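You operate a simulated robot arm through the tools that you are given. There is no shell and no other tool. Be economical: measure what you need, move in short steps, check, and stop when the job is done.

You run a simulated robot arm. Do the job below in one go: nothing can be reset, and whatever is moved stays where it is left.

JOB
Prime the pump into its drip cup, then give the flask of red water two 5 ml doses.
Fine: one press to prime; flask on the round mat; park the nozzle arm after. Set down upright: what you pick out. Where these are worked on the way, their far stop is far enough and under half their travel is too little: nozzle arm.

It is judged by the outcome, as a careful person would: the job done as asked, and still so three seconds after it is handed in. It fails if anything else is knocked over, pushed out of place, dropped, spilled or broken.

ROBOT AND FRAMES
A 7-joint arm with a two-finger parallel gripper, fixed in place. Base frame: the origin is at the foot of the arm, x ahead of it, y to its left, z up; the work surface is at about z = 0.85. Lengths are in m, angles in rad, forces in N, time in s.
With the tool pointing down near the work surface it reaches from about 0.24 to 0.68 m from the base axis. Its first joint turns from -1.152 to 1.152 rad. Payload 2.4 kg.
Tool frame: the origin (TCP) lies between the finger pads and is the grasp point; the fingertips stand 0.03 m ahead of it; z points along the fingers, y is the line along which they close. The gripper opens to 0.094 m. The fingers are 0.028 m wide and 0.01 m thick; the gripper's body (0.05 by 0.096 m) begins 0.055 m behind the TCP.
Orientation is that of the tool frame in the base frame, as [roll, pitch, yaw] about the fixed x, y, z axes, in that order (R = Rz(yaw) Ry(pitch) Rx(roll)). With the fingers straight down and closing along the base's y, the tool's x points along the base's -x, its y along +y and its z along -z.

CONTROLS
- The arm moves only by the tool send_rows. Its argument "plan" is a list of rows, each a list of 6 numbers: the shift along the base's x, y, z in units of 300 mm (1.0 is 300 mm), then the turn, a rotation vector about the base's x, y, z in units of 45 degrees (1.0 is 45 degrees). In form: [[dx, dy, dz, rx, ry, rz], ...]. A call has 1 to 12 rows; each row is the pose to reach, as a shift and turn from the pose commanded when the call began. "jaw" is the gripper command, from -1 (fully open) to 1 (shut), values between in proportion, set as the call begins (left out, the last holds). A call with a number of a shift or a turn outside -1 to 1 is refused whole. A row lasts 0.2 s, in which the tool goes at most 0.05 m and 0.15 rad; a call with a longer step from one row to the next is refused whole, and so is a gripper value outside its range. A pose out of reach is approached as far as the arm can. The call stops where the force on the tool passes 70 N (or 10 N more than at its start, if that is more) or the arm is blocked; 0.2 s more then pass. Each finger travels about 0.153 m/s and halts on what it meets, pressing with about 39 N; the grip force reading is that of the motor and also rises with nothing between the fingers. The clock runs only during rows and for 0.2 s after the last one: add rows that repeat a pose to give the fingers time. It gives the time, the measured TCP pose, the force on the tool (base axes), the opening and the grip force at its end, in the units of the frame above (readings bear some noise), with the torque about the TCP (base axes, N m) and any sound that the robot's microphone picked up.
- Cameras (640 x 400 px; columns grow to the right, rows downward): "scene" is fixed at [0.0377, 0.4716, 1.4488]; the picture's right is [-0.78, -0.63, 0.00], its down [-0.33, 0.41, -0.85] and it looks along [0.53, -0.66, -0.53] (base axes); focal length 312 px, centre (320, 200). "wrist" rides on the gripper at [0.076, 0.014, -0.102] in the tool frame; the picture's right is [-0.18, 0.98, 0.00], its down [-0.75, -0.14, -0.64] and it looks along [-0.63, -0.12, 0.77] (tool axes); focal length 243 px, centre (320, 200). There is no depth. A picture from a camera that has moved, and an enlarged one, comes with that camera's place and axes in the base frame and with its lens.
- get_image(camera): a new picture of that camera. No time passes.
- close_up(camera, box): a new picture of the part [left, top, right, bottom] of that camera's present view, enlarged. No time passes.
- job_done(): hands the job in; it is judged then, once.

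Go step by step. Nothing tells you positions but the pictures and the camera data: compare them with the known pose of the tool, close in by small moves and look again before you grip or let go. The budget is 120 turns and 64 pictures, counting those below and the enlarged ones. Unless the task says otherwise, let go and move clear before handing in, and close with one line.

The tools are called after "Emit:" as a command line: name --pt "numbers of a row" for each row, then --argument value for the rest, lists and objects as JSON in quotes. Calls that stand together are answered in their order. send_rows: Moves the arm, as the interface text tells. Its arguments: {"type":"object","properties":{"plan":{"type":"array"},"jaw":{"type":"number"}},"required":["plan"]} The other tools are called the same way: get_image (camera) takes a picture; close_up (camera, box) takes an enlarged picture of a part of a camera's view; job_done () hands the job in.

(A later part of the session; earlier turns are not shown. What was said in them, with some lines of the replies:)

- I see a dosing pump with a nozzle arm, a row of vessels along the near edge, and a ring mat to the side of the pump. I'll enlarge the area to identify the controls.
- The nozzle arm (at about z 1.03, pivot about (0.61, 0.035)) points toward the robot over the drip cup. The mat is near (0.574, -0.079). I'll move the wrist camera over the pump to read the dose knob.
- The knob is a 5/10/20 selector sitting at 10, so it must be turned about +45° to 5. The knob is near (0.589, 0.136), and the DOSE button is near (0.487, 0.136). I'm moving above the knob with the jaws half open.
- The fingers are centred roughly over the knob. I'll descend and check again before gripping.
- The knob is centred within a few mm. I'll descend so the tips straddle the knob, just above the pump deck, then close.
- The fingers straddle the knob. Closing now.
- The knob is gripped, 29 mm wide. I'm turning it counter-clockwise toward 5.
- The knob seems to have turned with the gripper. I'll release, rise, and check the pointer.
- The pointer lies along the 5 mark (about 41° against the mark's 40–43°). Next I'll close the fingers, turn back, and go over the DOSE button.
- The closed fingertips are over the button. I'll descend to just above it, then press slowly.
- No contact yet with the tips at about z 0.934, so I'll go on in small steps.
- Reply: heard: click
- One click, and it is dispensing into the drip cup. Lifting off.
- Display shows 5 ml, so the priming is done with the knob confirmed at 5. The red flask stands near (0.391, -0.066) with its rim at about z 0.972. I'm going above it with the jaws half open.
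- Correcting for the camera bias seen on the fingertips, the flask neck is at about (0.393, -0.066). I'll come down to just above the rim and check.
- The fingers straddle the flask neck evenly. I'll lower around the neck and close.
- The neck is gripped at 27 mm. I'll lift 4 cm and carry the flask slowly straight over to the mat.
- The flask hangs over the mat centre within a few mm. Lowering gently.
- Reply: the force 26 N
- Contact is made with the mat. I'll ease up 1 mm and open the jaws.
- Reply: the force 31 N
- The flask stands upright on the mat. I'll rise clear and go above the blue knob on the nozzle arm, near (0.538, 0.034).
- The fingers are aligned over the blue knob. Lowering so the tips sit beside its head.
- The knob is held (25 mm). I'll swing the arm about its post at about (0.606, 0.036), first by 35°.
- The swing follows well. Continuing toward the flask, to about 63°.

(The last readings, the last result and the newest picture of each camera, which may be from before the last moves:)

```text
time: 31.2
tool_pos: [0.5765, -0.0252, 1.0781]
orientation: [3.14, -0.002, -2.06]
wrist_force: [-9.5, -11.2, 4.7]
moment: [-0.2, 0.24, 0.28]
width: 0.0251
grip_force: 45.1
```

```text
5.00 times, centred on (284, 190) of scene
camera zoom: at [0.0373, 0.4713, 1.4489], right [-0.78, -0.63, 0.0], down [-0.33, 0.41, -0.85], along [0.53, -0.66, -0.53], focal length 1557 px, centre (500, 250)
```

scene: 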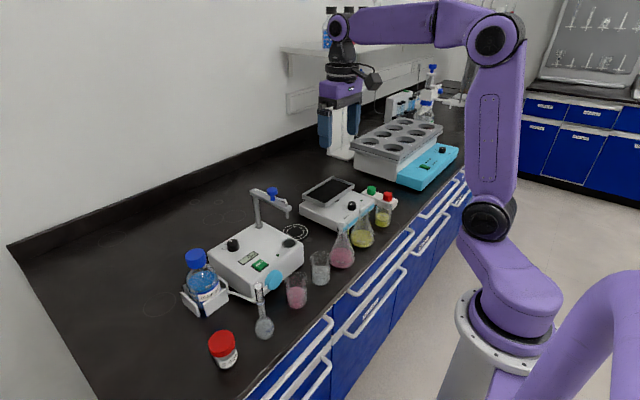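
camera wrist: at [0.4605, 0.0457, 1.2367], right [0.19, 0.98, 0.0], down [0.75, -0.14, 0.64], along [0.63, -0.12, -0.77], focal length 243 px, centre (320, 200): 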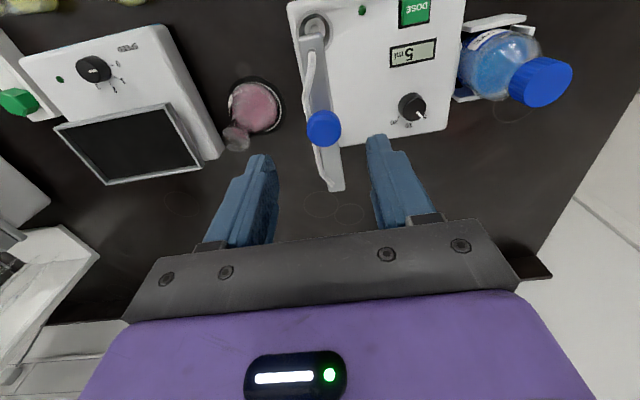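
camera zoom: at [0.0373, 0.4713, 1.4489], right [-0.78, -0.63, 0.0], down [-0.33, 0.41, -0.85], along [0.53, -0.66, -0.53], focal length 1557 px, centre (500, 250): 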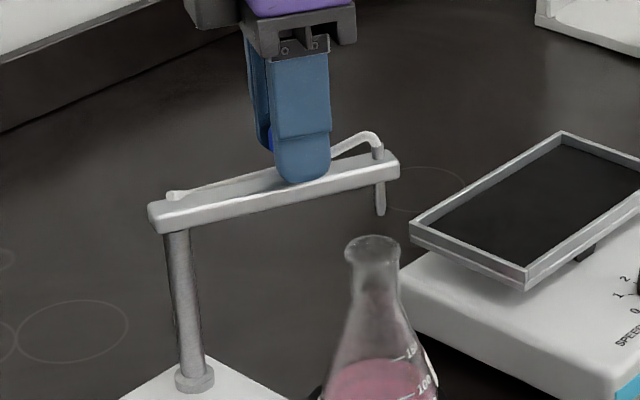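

The nozzle is nearly over the flask mouth. I'll nudge toward the far stop and feel for it.

Emit:
send_rows --pt "0.009 -0.0035 0 0 0 0.04" --pt "0.0183 -0.007 0 0 0 0.08" --pt "0.0183 -0.007 0 0 0 0.08"

Emit:
close_up --camera "scene" --box '[268, 170, 332, 210]'

Emit:
get_image --camera "wrist"

```text
time: 32.0
tool_pos: [0.5835, -0.0284, 1.0776]
orientation: [-3.141, 0.001, -2.0]
wrist_force: [-4.9, -12.8, 5.9]
moment: [-0.48, 0.24, 0.12]
width: 0.0252
grip_force: 45.2
```

```text
10.00 times, centred on (300, 190) of scene
camera zoom: at [0.0374, 0.4712, 1.4489], right [-0.78, -0.63, 0.0], down [-0.33, 0.41, -0.85], along [0.53, -0.66, -0.53], focal length 3115 px, centre (520, 300)
```

zoom: 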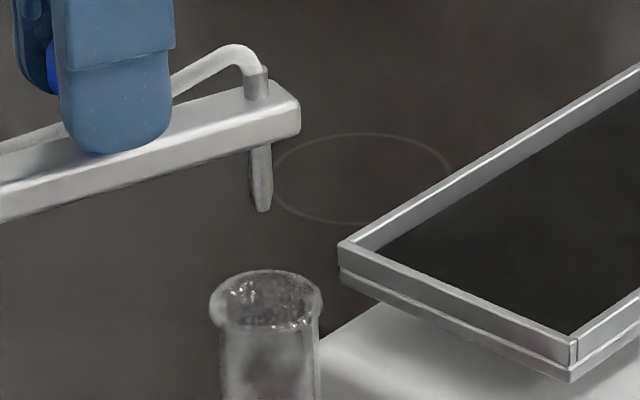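

```text
20 pictures are left
camera wrist: at [0.5379, -0.0921, 1.1803], right [-0.82, 0.57, 0.0], down [0.44, 0.63, 0.64], along [0.37, 0.53, -0.77], focal length 243 px, centre (320, 200)
```

wrist: 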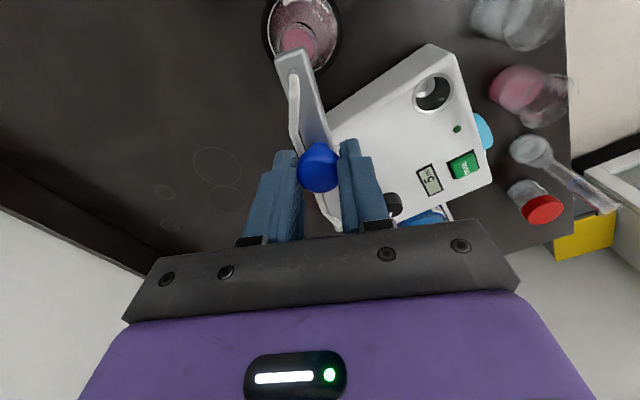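

Emit:
close_up --camera "wrist" --box '[240, 0, 368, 80]'

```text
5.00 times, centred on (304, 40) of wrist
camera zoom: at [0.5379, -0.0921, 1.1803], right [-0.82, 0.57, 0.0], down [0.44, 0.63, 0.64], along [0.37, 0.53, -0.77], focal length 1213 px, centre (400, 1000)
```

zoom: 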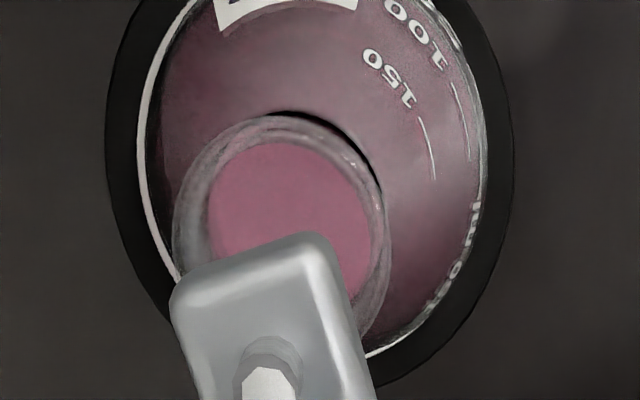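

Both views put the nozzle within about 4–5 mm of the mouth centre, on the near side. A small further nudge will centre it better.

Emit:
send_rows --pt "0.005 -0.006 0 0 0 0.02" --pt "0.009 -0.01 0 0 0 0.04" --pt "0.009 -0.01 0 0 0 0.04"

Emit:
close_up --camera "wrist" --box '[240, 0, 368, 80]'

```text
time: 32.8
tool_pos: [0.5869, -0.0288, 1.0773]
orientation: [-3.141, 0.002, -1.964]
wrist_force: [-3.2, -2.5, 14.9]
moment: [-0.83, 0.45, 0.22]
width: 0.0252
grip_force: 45.2
```

```text
5.00 times, centred on (304, 40) of wrist
camera zoom: at [0.5426, -0.0945, 1.1802], right [-0.84, 0.55, 0.0], down [0.42, 0.64, 0.64], along [0.35, 0.54, -0.77], focal length 1213 px, centre (400, 1000)
```

zoom: 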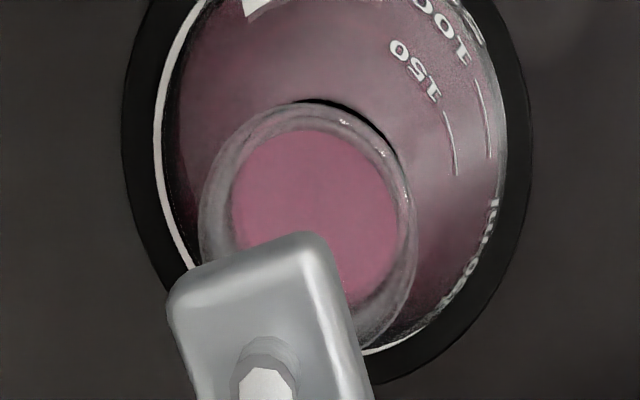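

The nozzle is well inside the mouth's outline. I'll open and lift off the knob, then go to the DOSE button.

Emit:
send_rows --pt "0 0 0 0 0 0" --pt "0 0 0 0 0 0" --pt "0 0 0.1 0 0 0" --pt "0 0 0.24 0 0 0" --pt "0 0 0.24 0 0 0" --jaw -0.2

Emit:
close_up --camera "scene" --box '[230, 160, 342, 230]'

Emit:
get_image --camera "wrist"

```text
time: 34.0
tool_pos: [0.5847, -0.0284, 1.1499]
orientation: [-3.142, 0.0, -1.966]
wrist_force: [0.6, 0.6, -0.2]
moment: [0.0, 0.02, -0.01]
width: 0.0564
grip_force: 0.0
```

```text
5.71 times, centred on (286, 195) of scene
camera zoom: at [0.0377, 0.4716, 1.4488], right [-0.78, -0.63, 0.0], down [-0.33, 0.41, -0.85], along [0.53, -0.66, -0.53], focal length 1780 px, centre (514, 229)
```

zoom: 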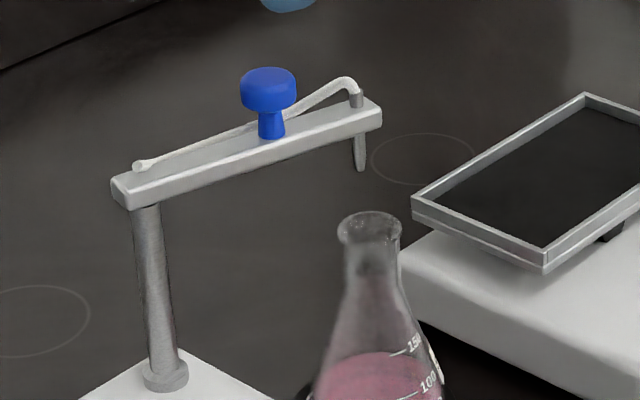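

```text
16 pictures are left
camera wrist: at [0.5416, -0.0949, 1.2522], right [-0.84, 0.55, 0.0], down [0.42, 0.64, 0.64], along [0.35, 0.54, -0.77], focal length 243 px, centre (320, 200)
```

wrist: 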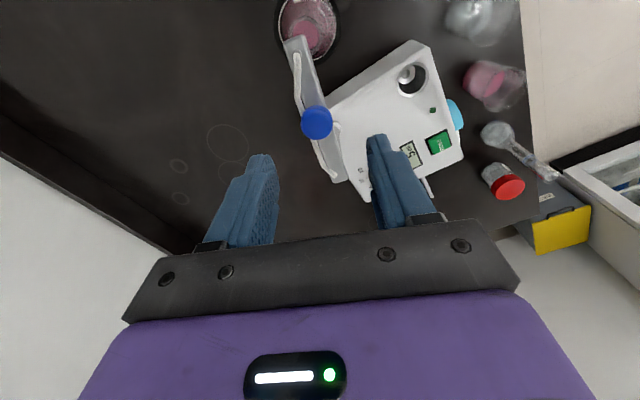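

Emit:
close_up --camera "wrist" --box '[260, 0, 356, 60]'

Emit:
close_up --camera "scene" --box '[268, 170, 332, 210]'

```text
6.67 times, centred on (308, 30) of wrist
camera zoom: at [0.5416, -0.0949, 1.2522], right [-0.84, 0.55, 0.0], down [0.42, 0.64, 0.64], along [0.35, 0.54, -0.77], focal length 1618 px, centre (400, 1333)
```

zoom: 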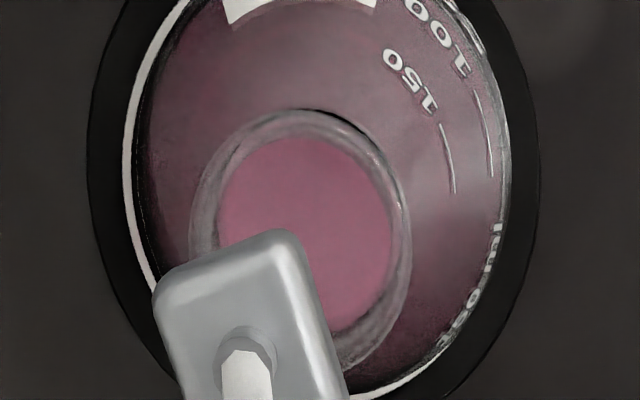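

```text
10.00 times, centred on (300, 190) of scene
camera zoom: at [0.0377, 0.4716, 1.4488], right [-0.78, -0.63, 0.0], down [-0.33, 0.41, -0.85], along [0.53, -0.66, -0.53], focal length 3115 px, centre (520, 300)
```

zoom: 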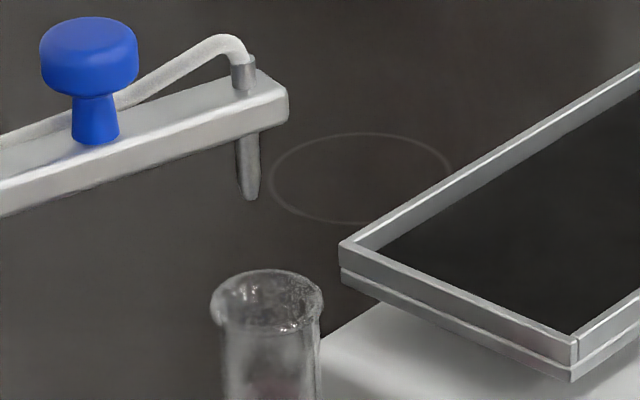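

The nozzle drifted a few mm past the mouth centre on release. I'll re-grip the knob at my slightly retracted position and check whether it stays.

Emit:
send_rows --pt "-0.002 0.001 -0.12 0 0 0" --pt "-0.004 0.002 -0.24 0 0 0" --pt "-0.004 0.002 -0.24 0 0 0"

Emit:
send_rows --pt "0 0 0 0 0 0" --pt "0 0 0 0 0 0" --pt "0 0 0 0 0 0" --jaw 0.7

Emit:
send_rows --pt "0 0 0 0 0 0" --pt "0 0 0 0 0 0" --pt "0 0 0.1 0 0 0" --pt "0 0 0.24 0 0 0" --pt "0 0 0.24 0 0 0" --jaw -0.2

Emit:
close_up --camera "scene" --box '[268, 170, 332, 210]'

```text
time: 34.8
tool_pos: [0.5853, -0.0277, 1.0764]
orientation: [3.14, 0.0, -1.964]
wrist_force: [0.6, -0.2, 0.2]
moment: [0.01, -0.02, 0.02]
width: 0.0566
grip_force: 0.0
```

```text
time: 35.6
tool_pos: [0.5853, -0.0289, 1.0763]
orientation: [3.14, -0.001, -1.966]
wrist_force: [1.2, -2.2, -3.1]
moment: [-0.06, 0.0, -0.04]
width: 0.0253
grip_force: 45.1
```

```text
time: 36.8
tool_pos: [0.5845, -0.0317, 1.1511]
orientation: [3.141, -0.001, -1.966]
wrist_force: [0.1, 0.3, -0.6]
moment: [0.02, 0.03, 0.01]
width: 0.0562
grip_force: 0.1
```

```text
10.00 times, centred on (300, 190) of scene
camera zoom: at [0.0377, 0.4716, 1.4488], right [-0.78, -0.63, 0.0], down [-0.33, 0.41, -0.85], along [0.53, -0.66, -0.53], focal length 3115 px, centre (520, 300)
```

zoom: 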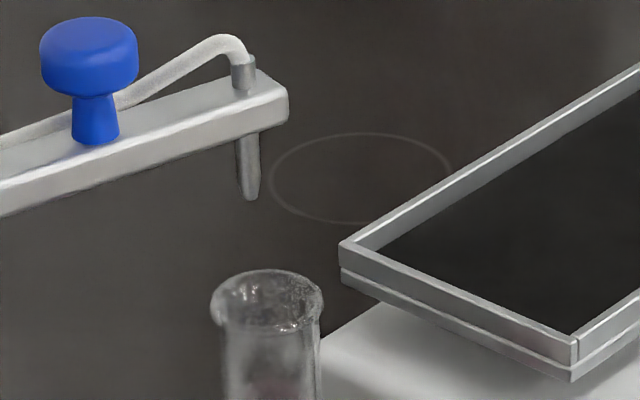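

The arm springs to the same spot, so it rests at its far stop. Lateral offsets from both views put the nozzle about 4 mm from the mouth centre, with a 12 mm inner radius, which is fine. Next I'll close the fingers and return to the DOSE button.

Emit:
send_rows --pt "-0.04 0.07 0 0 0 -0.18" --pt "-0.09 0.15 0 0 0 -0.36" --pt "-0.14 0.24 0 0 0 -0.54" --pt "-0.19 0.33 0 0 0 -0.72" --pt "-0.24 0.42 0 0 0 -0.88" --pt "-0.28 0.5 0 0 0 -1.0" --jaw 1.0

Emit:
send_rows --pt "-0.03 0.04 0 0 0 -0.17" --pt "-0.053 0.07 -0.05 0 0 -0.34" --pt "-0.053 0.07 -0.18 0 0 -0.498" --pt "-0.053 0.07 -0.33 0 0 -0.498" --pt "-0.053 0.07 -0.48 0 0 -0.498" --pt "-0.053 0.07 -0.58 0 0 -0.498" --pt "-0.053 0.07 -0.58 0 0 -0.498"

Emit:
close_up --camera "scene" --box '[210, 210, 306, 270]'

```text
time: 38.2
tool_pos: [0.5, 0.1212, 1.1491]
orientation: [3.141, 0.002, -2.753]
wrist_force: [0.4, -0.4, 0.1]
moment: [-0.01, 0.02, 0.0]
width: 0.0002
grip_force: 33.4
```

```text
time: 39.8
tool_pos: [0.4851, 0.1428, 0.9762]
orientation: [3.14, 0.0, 3.14]
wrist_force: [-0.3, 0.0, 0.5]
moment: [0.01, 0.03, 0.02]
width: 0.0003
grip_force: 33.4
```

```text
6.67 times, centred on (258, 240) of scene
camera zoom: at [0.0377, 0.4716, 1.4488], right [-0.78, -0.63, 0.0], down [-0.33, 0.41, -0.85], along [0.53, -0.66, -0.53], focal length 2076 px, centre (733, -67)
```

zoom: 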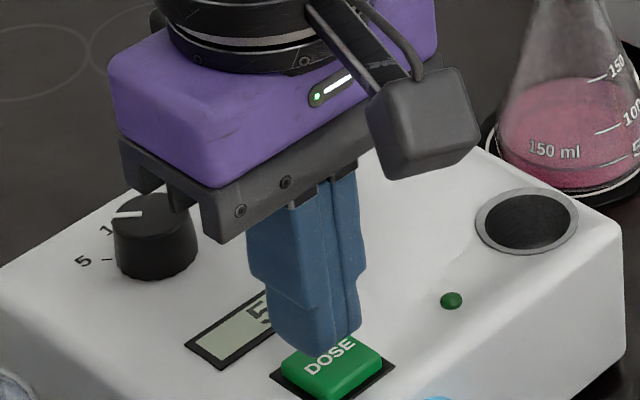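

Small correction to y, then press once.

Emit:
send_rows --pt "0 -0.012 -0.02 0 0 0" --pt "0 -0.012 -0.038 0 0 0" --pt "0 -0.012 -0.046 0 0 0" --pt "0 -0.012 -0.055 0 0 0"

Emit:
close_up --camera "scene" --box '[226, 170, 338, 240]'

```text
time: 40.8
tool_pos: [0.4864, 0.138, 0.9587]
orientation: [-3.141, 0.002, 3.141]
wrist_force: [-0.8, 0.5, 2.6]
moment: [0.0, 0.01, -0.01]
width: 0.0
grip_force: 32.8
heard: click
```

```text
5.71 times, centred on (282, 205) of scene
camera zoom: at [0.0377, 0.4716, 1.4488], right [-0.78, -0.63, 0.0], down [-0.33, 0.41, -0.85], along [0.53, -0.66, -0.53], focal length 1780 px, centre (537, 171)
```

zoom: 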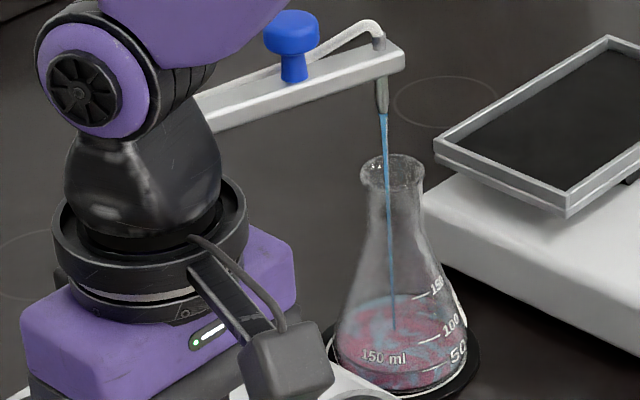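

The stream goes into the flask. I'll release the button by lifting 2 cm and let this dose finish.

Emit:
send_rows --pt "0 0 0.05 0 0 0" --pt "0 0 0.07 0 0 0" --pt "0 0 0.07 0 0 0" --pt "0 0 0.07 0 0 0" --pt "0 0 0.07 0 0 0" --pt "0 0 0.07 0 0 0" --pt "0 0 0.07 0 0 0" --pt "0 0 0.07 0 0 0" --pt "0 0 0.07 0 0 0" --pt "0 0 0.07 0 0 0" --pt "0 0 0.07 0 0 0" --pt "0 0 0.07 0 0 0"

Emit:
close_up --camera "scene" --box '[210, 170, 338, 250]'

```text
time: 43.4
tool_pos: [0.4856, 0.1383, 0.9802]
orientation: [-3.141, 0.0, 3.141]
wrist_force: [-0.1, -0.2, 0.0]
moment: [0.0, 0.0, 0.04]
width: 0.0002
grip_force: 32.9
```

```text
5.00 times, centred on (274, 210) of scene
camera zoom: at [0.0377, 0.4716, 1.4488], right [-0.78, -0.63, 0.0], down [-0.33, 0.41, -0.85], along [0.53, -0.66, -0.53], focal length 1557 px, centre (550, 150)
```

zoom: 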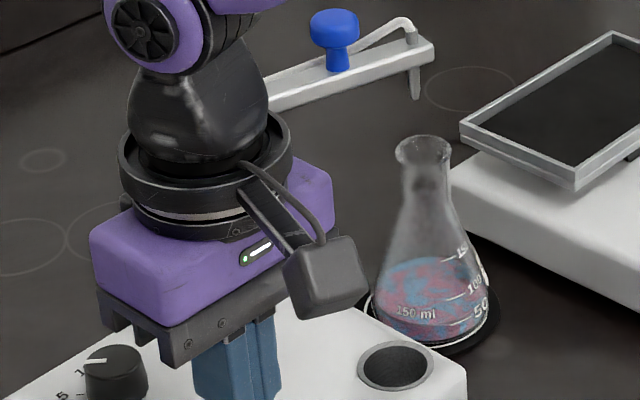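

The first dose is finished and the stream has stopped. Now the second press.

Emit:
send_rows --pt "0 0 -0.02 0 0 0" --pt "0 0 -0.04 0 0 0" --pt "0 0 -0.055 0 0 0" --pt "0 0 -0.063 0 0 0" --pt "0 0 -0.071 0 0 0"

```text
time: 44.6
tool_pos: [0.4858, 0.138, 0.9582]
orientation: [3.141, 0.001, 3.14]
wrist_force: [0.8, 1.3, 3.5]
moment: [0.06, 0.0, -0.01]
width: 0.0002
grip_force: 32.8
heard: click
```

Second click heard. Lifting and waiting for it to finish.

Emit:
send_rows --pt "0 0 0.05 0 0 0" --pt "0 0 0.2 0 0 0" --pt "0 0 0.35 0 0 0" --pt "-0.05 0 0.5 0 0 0" --pt "-0.15 0 0.64 0 0 0" --pt "-0.15 0 0.64 0 0 0" --pt "-0.15 0 0.64 0 0 0" --pt "-0.15 0 0.64 0 0 0" --pt "-0.15 0 0.64 0 0 0" --pt "-0.15 0 0.64 0 0 0" --pt "-0.15 0 0.64 0 0 0" --pt "-0.15 0 0.64 0 0 0"

Emit:
close_up --camera "scene" --box '[210, 170, 338, 250]'

```text
refused: row 5 steps farther than a row can; nothing moved
```

```text
5.00 times, centred on (274, 210) of scene
camera zoom: at [0.0377, 0.4717, 1.4488], right [-0.78, -0.63, 0.0], down [-0.33, 0.41, -0.85], along [0.53, -0.66, -0.53], focal length 1557 px, centre (550, 150)
```

zoom: 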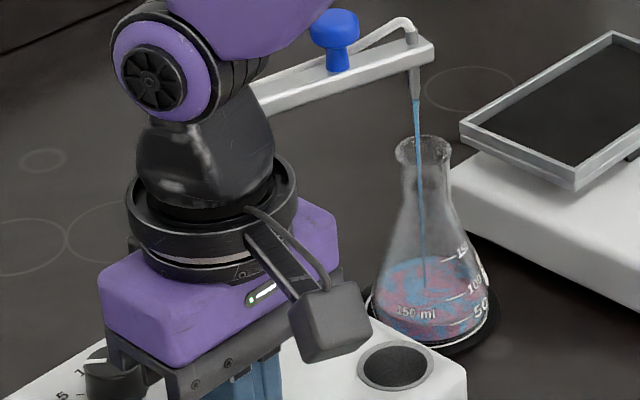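

The second dose is flowing into the flask. That last move was refused for a long step, so I'm resending with shorter ones.

Emit:
send_rows --pt "0 0 0.05 0 0 0" --pt "0 0 0.19 0 0 0" --pt "0 0 0.33 0 0 0" --pt "-0.05 0 0.46 0 0 0" --pt "-0.1 0 0.58 0 0 0" --pt "-0.15 0 0.64 0 0 0" --pt "-0.15 0 0.64 0 0 0" --pt "-0.15 0 0.64 0 0 0" --pt "-0.15 0 0.64 0 0 0" --pt "-0.15 0 0.64 0 0 0" --pt "-0.15 0 0.64 0 0 0" --pt "-0.15 0 0.64 0 0 0"

Emit:
close_up --camera "scene" --box '[200, 170, 344, 260]'

```text
time: 47.2
tool_pos: [0.4397, 0.1362, 1.1504]
orientation: [-3.14, 0.0, -3.141]
wrist_force: [0.3, 0.0, 0.7]
moment: [0.0, -0.06, 0.01]
width: 0.0
grip_force: 33.2
```

```text
4.44 times, centred on (272, 215) of scene
camera zoom: at [0.0377, 0.4716, 1.4488], right [-0.78, -0.63, 0.0], down [-0.33, 0.41, -0.85], along [0.53, -0.66, -0.53], focal length 1384 px, centre (533, 133)
```

zoom: 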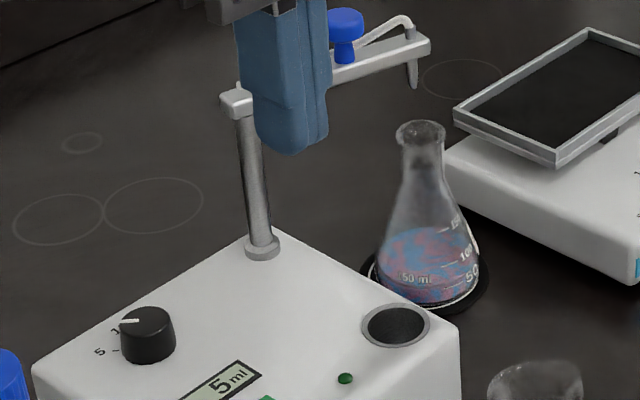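

Both doses are in and the stream has stopped. Now I'll return to the blue knob at the far stop to park the arm.

Emit:
send_rows --pt "0.08 -0.09 0 0 0 0.18" --pt "0.16 -0.18 0 0 0 0.36" --pt "0.24 -0.27 0 0 0 0.54" --pt "0.32 -0.36 0 0 0 0.72" --pt "0.4 -0.45 0 0 0 0.88" --pt "0.45 -0.51 0 0 0 1.0" --jaw -0.2

Emit:
send_rows --pt "0.02 -0.02 0 0 0 0.17" --pt "0.035 -0.04 0 0 0 0.34" --pt "0.035 -0.04 0 0 0 0.498" --pt "0.035 -0.04 0 0 0 0.498"

Emit:
get_image --camera "wrist"

```text
time: 48.6
tool_pos: [0.5739, -0.0169, 1.1516]
orientation: [-3.14, 0.003, -2.354]
wrist_force: [0.1, 0.2, 0.2]
moment: [0.01, -0.03, 0.02]
width: 0.0565
grip_force: 0.1
```

```text
time: 49.6
tool_pos: [0.5858, -0.0267, 1.1501]
orientation: [-3.141, -0.001, -1.963]
wrist_force: [0.7, 0.0, -0.4]
moment: [-0.01, -0.03, -0.02]
width: 0.0565
grip_force: 0.0
```

```text
7 pictures are left
camera wrist: at [0.542, -0.0921, 1.2529], right [-0.84, 0.55, 0.0], down [0.42, 0.64, 0.64], along [0.35, 0.54, -0.77], focal length 243 px, centre (320, 200)
```

wrist: 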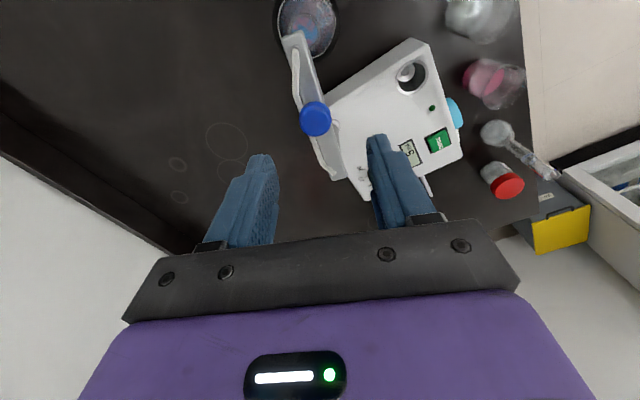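

The same view as before over the knob, so the pose matches. Descending and gripping.

Emit:
send_rows --pt "0 -0.004 -0.12 0 0 0" --pt "0 -0.006 -0.245 0 0 0" --pt "0 -0.006 -0.245 0 0 0"

Emit:
send_rows --pt "0 0 0 0 0 0" --pt "0 0 0 0 0 0" --jaw 0.7

Emit:
send_rows --pt "-0.0267 0.011 0 0 0 -0.162" --pt "-0.051 0.024 0 0 0 -0.318" --pt "-0.0737 0.0403 0 0 0 -0.473" --pt "-0.094 0.059 0 0 0 -0.629" --pt "-0.112 0.08 0 0 0 -0.784" --pt "-0.1273 0.103 0 0 0 -0.94" --pt "-0.1273 0.103 0 0 0 -0.94"

```text
time: 50.4
tool_pos: [0.5838, -0.0286, 1.076]
orientation: [3.141, -0.001, -1.964]
wrist_force: [0.0, -0.4, 0.0]
moment: [0.0, 0.04, -0.02]
width: 0.0564
grip_force: 0.0
```

```text
time: 51.0
tool_pos: [0.5858, -0.0289, 1.0752]
orientation: [3.141, 0.001, -1.966]
wrist_force: [1.6, -2.0, -4.8]
moment: [-0.07, -0.04, -0.08]
width: 0.0255
grip_force: 45.3
```

```text
time: 52.6
tool_pos: [0.5461, 0.0, 1.0754]
orientation: [3.14, -0.004, -2.705]
wrist_force: [-8.6, -1.9, -21.0]
moment: [-0.03, 0.1, 0.14]
width: 0.025
grip_force: 45.1
```

The swing back is going fine. Finishing the arc to the park position.

Emit:
send_rows --pt "-0.0124 0.0247 -0.002 0 0 -0.15" --pt "-0.0217 0.051 -0.002 0 0 -0.3" --pt "-0.0277 0.078 -0.002 0 0 -0.45" --pt "-0.0304 0.1053 -0.002 0 0 -0.558" --pt "-0.0304 0.1053 -0.002 0 0 -0.558"

Emit:
close_up --camera "scene" --box '[220, 160, 348, 240]'

```text
time: 53.8
tool_pos: [0.5386, 0.0333, 1.0766]
orientation: [3.14, -0.001, 3.141]
wrist_force: [-7.6, -4.9, -21.1]
moment: [-0.06, -0.1, -0.35]
width: 0.0254
grip_force: 45.2
```

```text
5.00 times, centred on (284, 200) of scene
camera zoom: at [0.0378, 0.4715, 1.4488], right [-0.78, -0.63, 0.0], down [-0.33, 0.41, -0.85], along [0.53, -0.66, -0.53], focal length 1557 px, centre (500, 200)
```

zoom: 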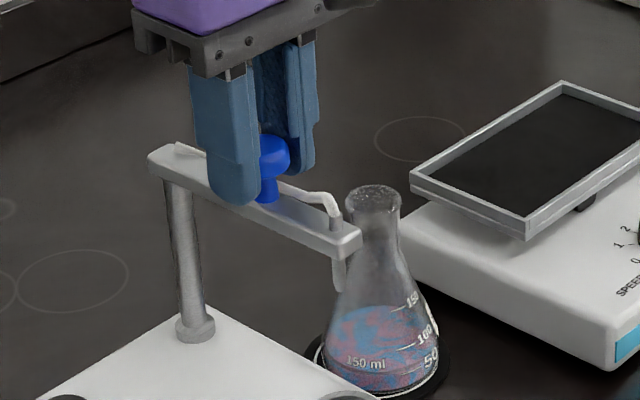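

The nozzle is nearly back at its starting position. A last small nudge to the park stop, then release and rise.

Emit:
send_rows --pt "0 0.005 -0.002 0 0 0" --pt "0 0.008 -0.004 0 0 0" --pt "0 0.008 -0.004 0 0 0"

Emit:
send_rows --pt "0 0 0 0 0 0" --pt "0 0 0 0 0 0" --pt "0 0 0.08 0 0 0" --pt "0 0 0.2 0 0 0" --pt "0 0 0.33 0 0 0" --pt "-0.13 0 0.4 0 0 0" --pt "-0.28 0 0.42 0 0 0" --pt "-0.42 0 0.44 0 0 0" --pt "-0.42 0 0.44 0 0 0" --jaw -0.2

Emit:
close_up --camera "scene" --box '[220, 160, 348, 240]'

Emit:
get_image --camera "scene"

```text
time: 54.6
tool_pos: [0.5388, 0.0354, 1.0755]
orientation: [3.14, 0.002, -3.141]
wrist_force: [-12.6, -8.4, 5.2]
moment: [-0.09, 0.66, -0.12]
width: 0.0252
grip_force: 44.8
```

```text
time: 56.6
tool_pos: [0.4122, 0.0377, 1.2076]
orientation: [-3.14, 0.0, -3.142]
wrist_force: [-0.1, 0.9, 0.2]
moment: [0.03, 0.0, 0.03]
width: 0.0566
grip_force: 0.1
```

```text
5.00 times, centred on (284, 200) of scene
camera zoom: at [0.0377, 0.4716, 1.4488], right [-0.78, -0.63, 0.0], down [-0.33, 0.41, -0.85], along [0.53, -0.66, -0.53], focal length 1557 px, centre (500, 200)
```

zoom: 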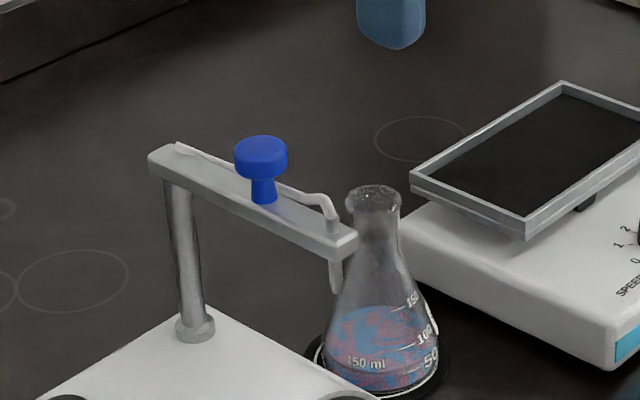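

```text
4 pictures are left
```

scene: 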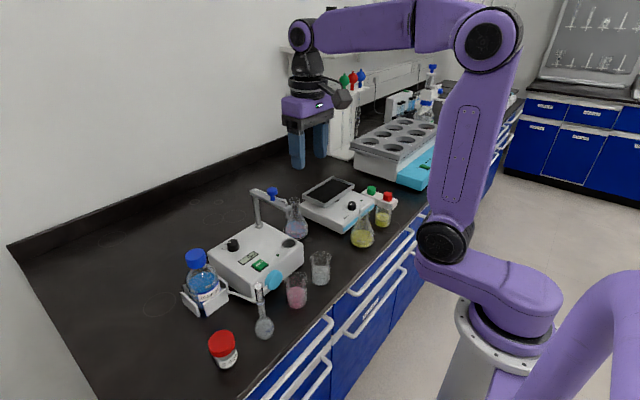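

The nozzle arm is back exactly where it started, over the drip cup. The flask stands upright on the mat and nothing else has moved, so I'm handing in.

Emit:
job_done

```text
The job is handed in.
```

The job is done and handed in: the pump was primed with one press into its drip cup, and the red-water flask, standing upright on the round mat, got two 5 ml doses. I had to turn the dose knob from 10 to 5 first; the nozzle arm is parked back over the drip cup.
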